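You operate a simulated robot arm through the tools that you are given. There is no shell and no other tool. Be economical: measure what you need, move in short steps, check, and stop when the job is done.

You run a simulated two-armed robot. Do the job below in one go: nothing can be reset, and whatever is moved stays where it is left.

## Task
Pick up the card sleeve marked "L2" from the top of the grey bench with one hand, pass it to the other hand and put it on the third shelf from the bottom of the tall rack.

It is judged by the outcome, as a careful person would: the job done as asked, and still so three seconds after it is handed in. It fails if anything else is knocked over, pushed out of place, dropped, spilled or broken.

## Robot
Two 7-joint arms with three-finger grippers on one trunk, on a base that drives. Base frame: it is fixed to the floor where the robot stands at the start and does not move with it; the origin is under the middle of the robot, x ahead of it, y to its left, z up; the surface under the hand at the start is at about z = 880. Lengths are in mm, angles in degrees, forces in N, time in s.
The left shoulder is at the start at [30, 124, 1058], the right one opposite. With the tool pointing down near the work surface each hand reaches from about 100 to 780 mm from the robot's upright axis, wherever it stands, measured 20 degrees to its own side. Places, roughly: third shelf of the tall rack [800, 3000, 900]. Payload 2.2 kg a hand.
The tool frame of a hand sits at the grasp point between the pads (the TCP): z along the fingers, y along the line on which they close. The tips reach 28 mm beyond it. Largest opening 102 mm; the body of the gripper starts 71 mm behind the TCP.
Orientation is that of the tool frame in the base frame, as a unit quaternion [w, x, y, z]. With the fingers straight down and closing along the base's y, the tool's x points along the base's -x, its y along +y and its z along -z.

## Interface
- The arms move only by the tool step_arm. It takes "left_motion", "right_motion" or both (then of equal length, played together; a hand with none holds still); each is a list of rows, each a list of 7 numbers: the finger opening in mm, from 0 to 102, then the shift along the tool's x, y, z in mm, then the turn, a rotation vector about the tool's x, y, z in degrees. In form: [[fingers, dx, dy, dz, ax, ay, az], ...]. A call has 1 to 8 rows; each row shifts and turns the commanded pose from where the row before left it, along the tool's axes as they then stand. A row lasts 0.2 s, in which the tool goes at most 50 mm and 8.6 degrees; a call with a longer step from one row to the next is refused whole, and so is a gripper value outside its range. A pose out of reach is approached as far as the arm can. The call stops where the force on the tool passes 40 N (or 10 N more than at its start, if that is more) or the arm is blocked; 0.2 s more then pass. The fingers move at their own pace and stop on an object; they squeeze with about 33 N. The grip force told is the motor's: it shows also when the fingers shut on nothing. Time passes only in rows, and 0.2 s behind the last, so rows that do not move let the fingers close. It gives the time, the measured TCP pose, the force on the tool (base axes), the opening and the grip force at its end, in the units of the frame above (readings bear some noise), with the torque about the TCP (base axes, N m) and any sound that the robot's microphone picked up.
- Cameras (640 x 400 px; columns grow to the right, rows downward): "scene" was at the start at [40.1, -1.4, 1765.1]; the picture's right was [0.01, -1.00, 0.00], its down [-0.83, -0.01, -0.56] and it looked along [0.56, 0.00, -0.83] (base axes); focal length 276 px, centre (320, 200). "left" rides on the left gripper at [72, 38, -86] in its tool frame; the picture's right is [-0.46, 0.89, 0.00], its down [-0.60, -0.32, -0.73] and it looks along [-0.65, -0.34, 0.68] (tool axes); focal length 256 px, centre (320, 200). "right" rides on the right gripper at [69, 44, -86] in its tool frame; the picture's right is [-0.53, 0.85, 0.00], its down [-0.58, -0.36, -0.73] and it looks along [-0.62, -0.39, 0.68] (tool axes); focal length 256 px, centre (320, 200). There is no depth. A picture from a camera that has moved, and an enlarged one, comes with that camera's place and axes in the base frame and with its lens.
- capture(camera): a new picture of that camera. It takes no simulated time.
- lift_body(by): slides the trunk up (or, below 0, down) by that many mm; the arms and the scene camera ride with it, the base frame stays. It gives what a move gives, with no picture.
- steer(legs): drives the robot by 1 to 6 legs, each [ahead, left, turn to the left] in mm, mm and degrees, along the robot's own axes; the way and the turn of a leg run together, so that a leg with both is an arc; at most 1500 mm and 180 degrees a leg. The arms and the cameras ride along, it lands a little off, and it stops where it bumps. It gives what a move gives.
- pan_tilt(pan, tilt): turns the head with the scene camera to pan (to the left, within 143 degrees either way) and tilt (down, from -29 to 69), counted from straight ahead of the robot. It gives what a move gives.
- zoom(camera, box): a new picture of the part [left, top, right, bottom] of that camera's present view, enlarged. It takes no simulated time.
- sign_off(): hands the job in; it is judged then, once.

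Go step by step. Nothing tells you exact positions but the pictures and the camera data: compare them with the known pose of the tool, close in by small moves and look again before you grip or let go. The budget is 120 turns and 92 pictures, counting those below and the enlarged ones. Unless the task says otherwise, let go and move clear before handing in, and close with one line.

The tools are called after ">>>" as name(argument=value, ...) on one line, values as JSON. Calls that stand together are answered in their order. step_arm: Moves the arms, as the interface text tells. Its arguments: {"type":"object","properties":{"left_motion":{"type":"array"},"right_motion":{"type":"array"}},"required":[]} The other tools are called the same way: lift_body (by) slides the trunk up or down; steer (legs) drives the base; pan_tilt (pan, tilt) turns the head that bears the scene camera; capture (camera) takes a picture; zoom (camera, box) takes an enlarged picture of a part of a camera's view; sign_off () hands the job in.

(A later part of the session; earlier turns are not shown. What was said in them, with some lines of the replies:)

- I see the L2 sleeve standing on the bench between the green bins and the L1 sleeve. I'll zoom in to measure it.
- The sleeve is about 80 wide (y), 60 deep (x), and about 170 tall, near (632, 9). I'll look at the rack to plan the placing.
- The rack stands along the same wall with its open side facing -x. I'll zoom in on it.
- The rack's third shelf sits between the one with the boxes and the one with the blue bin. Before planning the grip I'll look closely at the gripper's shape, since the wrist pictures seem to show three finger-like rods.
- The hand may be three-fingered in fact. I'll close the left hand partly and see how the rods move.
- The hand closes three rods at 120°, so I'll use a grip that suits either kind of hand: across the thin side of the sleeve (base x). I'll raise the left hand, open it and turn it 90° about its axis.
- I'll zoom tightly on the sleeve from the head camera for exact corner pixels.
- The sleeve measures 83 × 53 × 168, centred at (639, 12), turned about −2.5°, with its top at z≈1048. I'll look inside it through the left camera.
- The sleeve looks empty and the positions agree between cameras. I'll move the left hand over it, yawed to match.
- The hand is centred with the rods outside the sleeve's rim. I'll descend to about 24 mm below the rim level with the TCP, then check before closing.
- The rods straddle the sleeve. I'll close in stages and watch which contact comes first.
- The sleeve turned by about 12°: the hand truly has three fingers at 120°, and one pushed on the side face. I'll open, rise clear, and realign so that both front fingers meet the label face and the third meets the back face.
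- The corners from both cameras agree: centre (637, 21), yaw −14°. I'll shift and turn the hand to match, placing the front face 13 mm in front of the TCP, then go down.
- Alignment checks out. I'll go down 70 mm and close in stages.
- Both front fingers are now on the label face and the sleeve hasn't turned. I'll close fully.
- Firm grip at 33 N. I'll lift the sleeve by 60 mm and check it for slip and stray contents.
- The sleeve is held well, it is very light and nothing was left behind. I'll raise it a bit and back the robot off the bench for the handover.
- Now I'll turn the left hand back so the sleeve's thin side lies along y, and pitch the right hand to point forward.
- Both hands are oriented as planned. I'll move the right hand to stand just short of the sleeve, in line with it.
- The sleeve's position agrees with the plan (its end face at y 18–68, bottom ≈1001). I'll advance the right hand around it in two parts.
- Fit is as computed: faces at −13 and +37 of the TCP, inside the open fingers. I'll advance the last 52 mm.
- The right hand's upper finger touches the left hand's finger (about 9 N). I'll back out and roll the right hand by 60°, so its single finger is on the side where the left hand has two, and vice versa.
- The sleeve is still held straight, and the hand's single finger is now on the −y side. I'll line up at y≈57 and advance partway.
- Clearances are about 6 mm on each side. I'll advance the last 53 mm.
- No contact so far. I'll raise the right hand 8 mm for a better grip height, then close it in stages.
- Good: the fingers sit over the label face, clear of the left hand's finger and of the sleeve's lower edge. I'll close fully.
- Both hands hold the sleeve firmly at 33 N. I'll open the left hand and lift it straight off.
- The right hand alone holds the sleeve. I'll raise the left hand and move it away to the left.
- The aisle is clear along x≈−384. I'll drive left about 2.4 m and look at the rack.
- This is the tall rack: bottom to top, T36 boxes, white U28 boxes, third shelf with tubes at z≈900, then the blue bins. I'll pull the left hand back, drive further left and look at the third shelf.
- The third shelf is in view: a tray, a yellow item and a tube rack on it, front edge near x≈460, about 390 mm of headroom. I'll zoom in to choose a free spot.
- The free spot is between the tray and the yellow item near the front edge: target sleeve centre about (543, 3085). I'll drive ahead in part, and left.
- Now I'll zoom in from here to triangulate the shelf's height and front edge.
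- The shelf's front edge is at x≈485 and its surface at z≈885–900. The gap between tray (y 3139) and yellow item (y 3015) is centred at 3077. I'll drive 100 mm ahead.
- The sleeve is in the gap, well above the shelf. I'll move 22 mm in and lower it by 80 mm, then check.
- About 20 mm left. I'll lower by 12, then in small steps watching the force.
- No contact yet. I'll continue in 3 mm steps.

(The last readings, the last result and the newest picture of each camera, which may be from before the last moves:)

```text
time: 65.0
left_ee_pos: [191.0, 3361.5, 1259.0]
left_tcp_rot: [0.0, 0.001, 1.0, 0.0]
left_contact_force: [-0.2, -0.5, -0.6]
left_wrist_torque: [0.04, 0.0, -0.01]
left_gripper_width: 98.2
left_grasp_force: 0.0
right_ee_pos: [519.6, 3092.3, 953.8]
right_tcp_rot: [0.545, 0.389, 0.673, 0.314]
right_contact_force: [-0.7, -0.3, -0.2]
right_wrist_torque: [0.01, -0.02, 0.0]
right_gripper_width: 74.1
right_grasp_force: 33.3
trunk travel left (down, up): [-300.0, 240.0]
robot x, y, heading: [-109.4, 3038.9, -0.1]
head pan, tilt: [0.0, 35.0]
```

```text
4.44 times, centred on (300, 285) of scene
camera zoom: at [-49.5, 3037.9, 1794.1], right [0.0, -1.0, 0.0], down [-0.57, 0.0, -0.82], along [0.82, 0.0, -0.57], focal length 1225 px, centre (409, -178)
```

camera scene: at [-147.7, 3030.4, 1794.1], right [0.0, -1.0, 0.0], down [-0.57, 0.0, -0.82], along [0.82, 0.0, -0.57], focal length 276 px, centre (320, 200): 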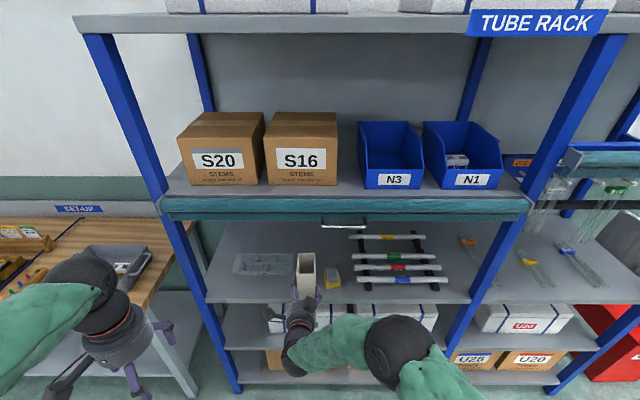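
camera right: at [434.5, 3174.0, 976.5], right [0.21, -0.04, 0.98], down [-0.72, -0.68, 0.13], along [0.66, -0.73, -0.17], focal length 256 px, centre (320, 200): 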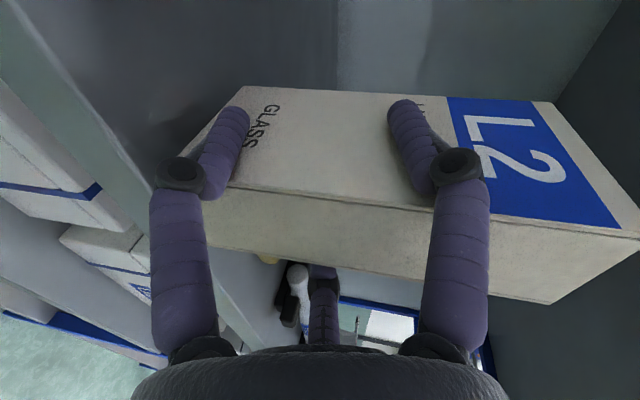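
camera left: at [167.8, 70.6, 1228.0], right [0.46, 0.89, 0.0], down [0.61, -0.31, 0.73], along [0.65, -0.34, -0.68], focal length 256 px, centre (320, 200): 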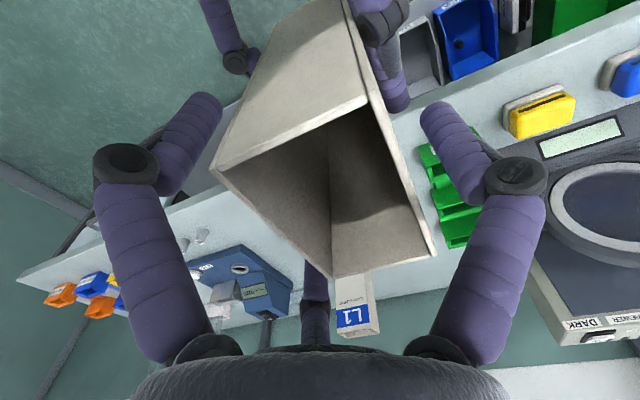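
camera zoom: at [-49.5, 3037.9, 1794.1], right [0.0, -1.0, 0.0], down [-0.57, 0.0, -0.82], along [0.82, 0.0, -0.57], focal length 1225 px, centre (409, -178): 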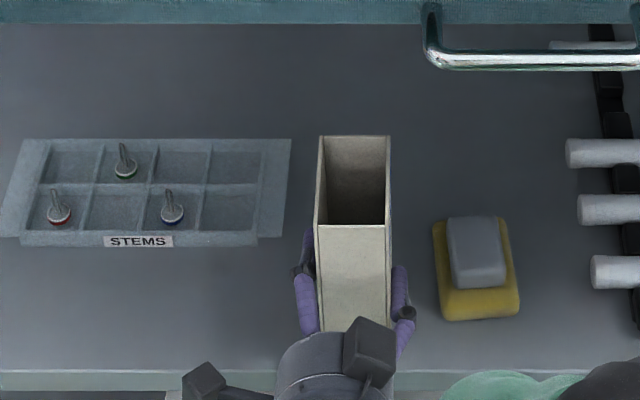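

The shelf is nearer z≈884, and its edge then near x≈493. I'll move the sleeve 22 mm further in before lowering on.

>>> step_arm(right_motion=[[20, -1.2, 2.0, 10.8, 0, 0, 0], [20, -1.2, 2.0, 10.8, 0, 0, 0], [20, 1.47, -2.54, 0.62, 0, 0, 0], [20, 0, 0, 0, 0, 0, 0]])

>>> step_arm(right_motion=[[20, 1.47, -2.54, 0.62, 0, 0, 0], [20, 0, 0, 0, 0, 0, 0]])

>>> step_arm(right_motion=[[20, 0.98, -1.7, 0.42, 0, 0, 0], [20, 0, 0, 0, 0, 0, 0]])

```text
time: 66.0
left_ee_pos: [192.3, 3362.1, 1259.4]
left_tcp_rot: [0.0, 0.0, 1.0, 0.0]
left_contact_force: [0.6, -0.4, -0.1]
left_wrist_torque: [0.0, 0.01, 0.0]
left_gripper_width: 98.0
left_grasp_force: 0.0
right_ee_pos: [540.6, 3093.8, 950.2]
right_tcp_rot: [0.545, 0.389, 0.673, 0.315]
right_contact_force: [-0.4, 0.0, -0.5]
right_wrist_torque: [-0.03, -0.01, 0.02]
right_gripper_width: 74.0
right_grasp_force: 33.0
trunk travel left (down, up): [-300.0, 240.0]
robot x, y, heading: [-105.3, 3042.8, 0.1]
head pan, tilt: [0.0, 35.0]
```

```text
time: 66.7
left_ee_pos: [191.6, 3361.6, 1258.0]
left_tcp_rot: [0.0, 0.001, 1.0, -0.001]
left_contact_force: [0.7, -0.1, 0.7]
left_wrist_torque: [-0.03, 0.01, 0.03]
left_gripper_width: 97.7
left_grasp_force: 0.1
right_ee_pos: [540.0, 3093.2, 948.4]
right_tcp_rot: [0.545, 0.388, 0.674, 0.315]
right_contact_force: [0.0, -0.1, -0.4]
right_wrist_torque: [-0.04, -0.01, 0.02]
right_gripper_width: 73.9
right_grasp_force: 32.6
trunk travel left (down, up): [-300.0, 240.0]
robot x, y, heading: [-109.0, 3040.1, 0.1]
head pan, tilt: [0.0, 35.0]
```

```text
time: 67.2
left_ee_pos: [191.9, 3362.2, 1259.8]
left_tcp_rot: [0.0, 0.001, 1.0, -0.001]
left_contact_force: [0.7, 0.1, 0.0]
left_wrist_torque: [0.0, 0.0, -0.02]
left_gripper_width: 97.9
left_grasp_force: 0.1
right_ee_pos: [540.8, 3093.9, 945.8]
right_tcp_rot: [0.545, 0.388, 0.673, 0.314]
right_contact_force: [0.0, 0.2, -0.8]
right_wrist_torque: [0.0, 0.01, -0.01]
right_gripper_width: 74.3
right_grasp_force: 32.8
trunk travel left (down, up): [-300.0, 240.0]
robot x, y, heading: [-108.5, 3038.1, -0.2]
head pan, tilt: [0.0, 35.0]
```

Still no contact; continuing in 2 mm steps.

>>> step_arm(right_motion=[[20, 0.98, -1.7, 0.42, 0, 0, 0], [20, 0, 0, 0, 0, 0, 0]])

>>> step_arm(right_motion=[[20, 0.98, -1.7, 0.42, 0, 0, 0], [20, 0, 0, 0, 0, 0, 0]])

>>> step_arm(right_motion=[[20, 0.98, -1.7, 0.42, 0, 0, 0], [20, 0, 0, 0, 0, 0, 0]])

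>>> zoom(camera="right", box=[120, 70, 320, 320])

```text
time: 67.8
left_ee_pos: [191.9, 3361.6, 1259.2]
left_tcp_rot: [0.0, 0.0, 1.0, 0.0]
left_contact_force: [-0.7, -0.6, -0.3]
left_wrist_torque: [-0.02, 0.0, 0.0]
left_gripper_width: 98.1
left_grasp_force: 0.0
right_ee_pos: [540.8, 3092.3, 944.0]
right_tcp_rot: [0.545, 0.388, 0.673, 0.315]
right_contact_force: [-0.6, -0.6, -0.7]
right_wrist_torque: [0.01, 0.01, 0.02]
right_gripper_width: 74.2
right_grasp_force: 33.1
trunk travel left (down, up): [-300.0, 240.0]
robot x, y, heading: [-108.6, 3038.2, 0.1]
head pan, tilt: [0.0, 35.0]
```

```text
time: 68.5
left_ee_pos: [190.9, 3361.1, 1258.7]
left_tcp_rot: [0.0, 0.0, 1.0, 0.001]
left_contact_force: [0.1, 0.9, -0.4]
left_wrist_torque: [-0.03, 0.01, -0.02]
left_gripper_width: 97.9
left_grasp_force: 0.1
right_ee_pos: [541.0, 3093.1, 943.4]
right_tcp_rot: [0.546, 0.388, 0.673, 0.314]
right_contact_force: [-0.2, -0.6, -0.2]
right_wrist_torque: [0.04, 0.03, 0.0]
right_gripper_width: 74.1
right_grasp_force: 32.9
trunk travel left (down, up): [-300.0, 240.0]
robot x, y, heading: [-109.9, 3039.0, -0.0]
head pan, tilt: [0.0, 35.0]
```

```text
time: 69.0
left_ee_pos: [190.3, 3362.2, 1258.9]
left_tcp_rot: [0.0, 0.0, 1.0, 0.001]
left_contact_force: [-0.2, -0.1, 0.2]
left_wrist_torque: [0.0, 0.01, 0.0]
left_gripper_width: 98.1
left_grasp_force: 0.0
right_ee_pos: [541.1, 3094.2, 942.2]
right_tcp_rot: [0.546, 0.388, 0.673, 0.314]
right_contact_force: [-0.6, 0.3, 3.5]
right_wrist_torque: [-0.11, 0.1, 0.0]
right_gripper_width: 74.3
right_grasp_force: 32.8
trunk travel left (down, up): [-300.0, 240.0]
robot x, y, heading: [-108.5, 3038.2, 0.2]
head pan, tilt: [0.0, 35.0]
```

```text
1.60 times, centred on (220, 195) of right
camera zoom: at [456.6, 3174.4, 964.5], right [0.21, -0.04, 0.98], down [-0.72, -0.68, 0.12], along [0.66, -0.73, -0.17], focal length 410 px, centre (480, 208)
```

zoom: 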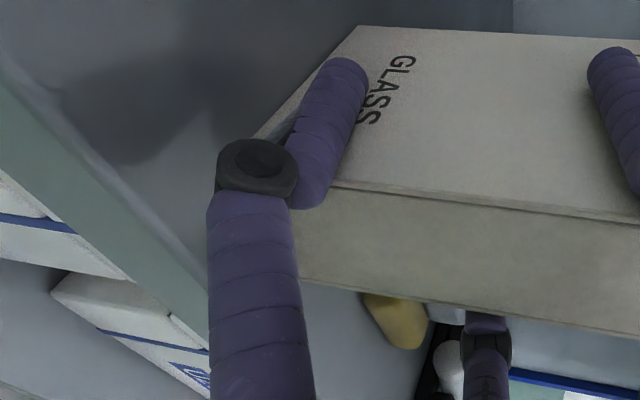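

Contact: 3.5 N upward, so the sleeve touches the shelf. One more millimetre, then I'll release slightly.

>>> step_arm(right_motion=[[20, 0.49, -0.85, 0.21, 0, 0, 0], [20, 0, 0, 0, 0, 0, 0]])

>>> step_arm(right_motion=[[78, 0, 0, 0, 0, 0, 0], [84, 0, 0, 0, 0, 0, 0], [86, 0, 0, 0, 0, 0, 0], [86, 0, 0, 0, 0, 0, 0]])

>>> capture(camera="right")

>>> zoom(camera="scene", box=[240, 240, 360, 330])

```text
time: 69.7
left_ee_pos: [190.4, 3360.2, 1259.8]
left_tcp_rot: [0.0, -0.001, 1.0, 0.0]
left_contact_force: [-0.6, -0.2, 0.8]
left_wrist_torque: [0.0, -0.01, -0.01]
left_gripper_width: 98.0
left_grasp_force: 0.0
right_ee_pos: [540.5, 3093.6, 942.4]
right_tcp_rot: [0.546, 0.388, 0.672, 0.315]
right_contact_force: [3.1, -1.2, 8.5]
right_wrist_torque: [-0.29, -0.03, 0.1]
right_gripper_width: 73.9
right_grasp_force: 32.6
trunk travel left (down, up): [-300.0, 240.0]
robot x, y, heading: [-106.9, 3037.4, 0.1]
head pan, tilt: [0.0, 35.0]
```

```text
time: 70.7
left_ee_pos: [190.9, 3361.2, 1258.2]
left_tcp_rot: [0.001, 0.0, 1.0, 0.0]
left_contact_force: [0.1, 0.0, 0.5]
left_wrist_torque: [-0.01, -0.03, 0.0]
left_gripper_width: 98.0
left_grasp_force: 0.0
right_ee_pos: [540.5, 3093.6, 940.3]
right_tcp_rot: [0.545, 0.388, 0.673, 0.315]
right_contact_force: [-0.5, 0.0, -0.2]
right_wrist_torque: [0.03, 0.05, 0.0]
right_gripper_width: 86.0
right_grasp_force: 0.1
trunk travel left (down, up): [-300.0, 240.0]
robot x, y, heading: [-107.1, 3038.6, -0.3]
head pan, tilt: [0.0, 35.0]
```

```text
22 pictures are left
camera right: at [455.7, 3174.8, 963.0], right [0.21, -0.04, 0.98], down [-0.72, -0.68, 0.13], along [0.66, -0.73, -0.17], focal length 256 px, centre (320, 200)
```

right: 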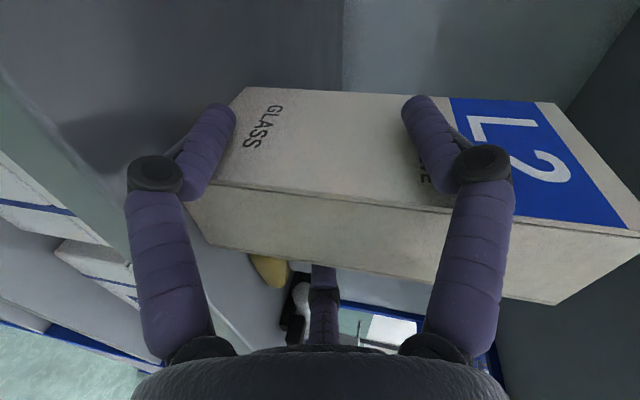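

```text
4.44 times, centred on (300, 285) of scene
camera zoom: at [-49.5, 3038.0, 1794.1], right [0.0, -1.0, 0.0], down [-0.57, 0.0, -0.82], along [0.82, 0.0, -0.57], focal length 1225 px, centre (409, -178)
```

zoom: 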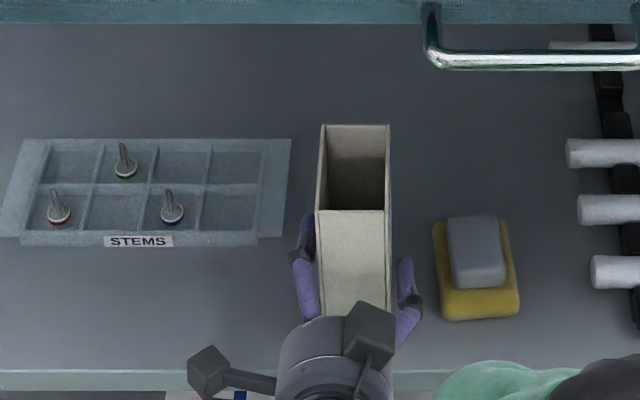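

The sleeve stands free. I'll open slightly more and withdraw straight back.

>>> step_arm(right_motion=[[92, 0, 0, 0, 0, 0, 0], [92, 0, 0, 0, 0, 0, 0], [92, 1.6, -2.65, -14.7, 0, 0, 0], [92, 0, 0, 0, 0, 0, 0]])

>>> capture(camera="right")

```text
time: 71.7
left_ee_pos: [192.1, 3363.0, 1258.4]
left_tcp_rot: [-0.001, 0.0, 1.0, -0.001]
left_contact_force: [-0.2, 0.0, 0.6]
left_wrist_torque: [0.01, 0.01, 0.01]
left_gripper_width: 98.0
left_grasp_force: 0.1
right_ee_pos: [526.1, 3093.4, 939.7]
right_tcp_rot: [0.546, 0.387, 0.674, 0.314]
right_contact_force: [-0.7, 0.1, -0.5]
right_wrist_torque: [-0.01, 0.0, -0.05]
right_gripper_width: 91.9
right_grasp_force: 0.1
trunk travel left (down, up): [-300.0, 240.0]
robot x, y, heading: [-106.6, 3041.2, -0.3]
head pan, tilt: [0.0, 35.0]
```

```text
20 pictures are left
camera right: at [440.8, 3175.1, 962.8], right [0.21, -0.04, 0.98], down [-0.72, -0.68, 0.13], along [0.66, -0.73, -0.17], focal length 256 px, centre (320, 200)
```

right: 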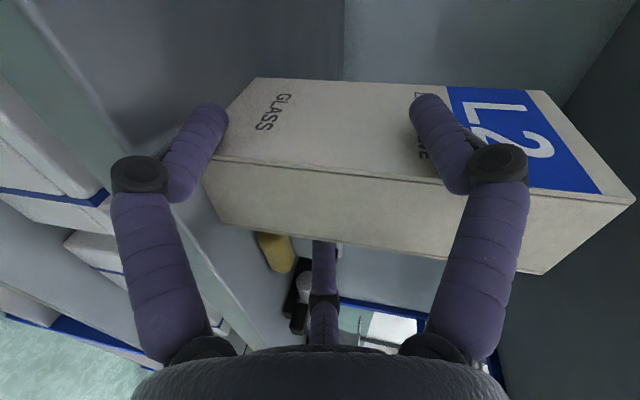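

The sleeve stays put as the hand withdraws. I'll continue straight back.

>>> step_arm(right_motion=[[92, 3.2, -5.3, -29.3, 0, 0, 0], [92, 3.2, -5.3, -29.3, 0, 0, 0], [92, 3.2, -5.3, -29.3, 0, 0, 0], [92, 3.2, -5.3, -29.3, 0, 0, 0], [92, 0, 0, 0, 0, 0, 0]])

>>> steer(legs=[[-250, 0, 0]])

>>> capture(camera="scene")

>>> zoom(camera="scene", box=[200, 180, 400, 310])

```text
time: 72.8
left_ee_pos: [191.8, 3362.3, 1259.1]
left_tcp_rot: [0.0, 0.001, 1.0, 0.0]
left_contact_force: [0.2, 0.6, -0.5]
left_wrist_torque: [-0.01, -0.01, -0.03]
left_gripper_width: 97.9
left_grasp_force: 0.0
right_ee_pos: [405.3, 3092.6, 939.5]
right_tcp_rot: [0.546, 0.388, 0.674, 0.314]
right_contact_force: [-0.2, -0.1, -0.1]
right_wrist_torque: [0.0, -0.01, 0.0]
right_gripper_width: 91.8
right_grasp_force: 0.0
trunk travel left (down, up): [-300.0, 240.0]
robot x, y, heading: [-105.2, 3040.8, 0.0]
head pan, tilt: [0.0, 35.0]
```

```text
time: 74.7
left_ee_pos: [-59.8, 3360.3, 1259.2]
left_tcp_rot: [0.0, 0.002, 1.0, 0.0]
left_contact_force: [-1.3, -0.3, 0.8]
left_wrist_torque: [-0.02, -0.07, 0.0]
left_gripper_width: 97.9
left_grasp_force: 0.0
right_ee_pos: [155.4, 3091.4, 940.9]
right_tcp_rot: [0.546, 0.389, 0.672, 0.314]
right_contact_force: [-0.5, -0.1, 0.2]
right_wrist_torque: [0.0, -0.01, 0.03]
right_gripper_width: 91.8
right_grasp_force: 0.0
trunk travel left (down, up): [-300.0, 240.0]
robot x, y, heading: [-359.7, 3040.2, -0.0]
head pan, tilt: [0.0, 35.0]
```

```text
19 pictures are left
camera scene: at [-302.3, 3038.0, 1794.2], right [0.0, -1.0, 0.0], down [-0.57, 0.0, -0.82], along [0.82, 0.0, -0.57], focal length 276 px, centre (320, 200)
```

scene: 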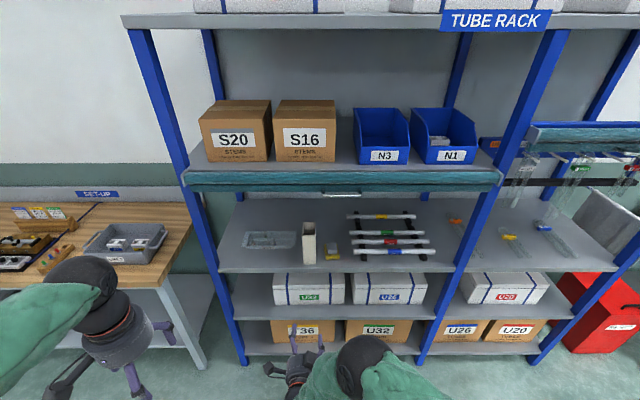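

```text
3.08 times, centred on (300, 245) of scene
camera zoom: at [-302.3, 3038.0, 1794.2], right [0.0, -1.0, 0.0], down [-0.57, 0.0, -0.82], along [0.82, 0.0, -0.57], focal length 848 px, centre (382, 62)
```

zoom: 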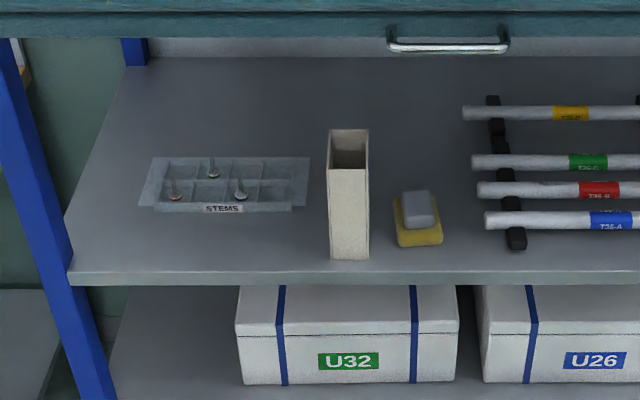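

The L2 sleeve stands upright on the third shelf. Nothing around it has moved, and both hands are clear.

>>> sign_off()

```text
The job is handed in.
```

The L2 card sleeve was picked up with the left hand, passed to the right hand, and set upright on the third shelf of the tall rack with nothing else disturbed.
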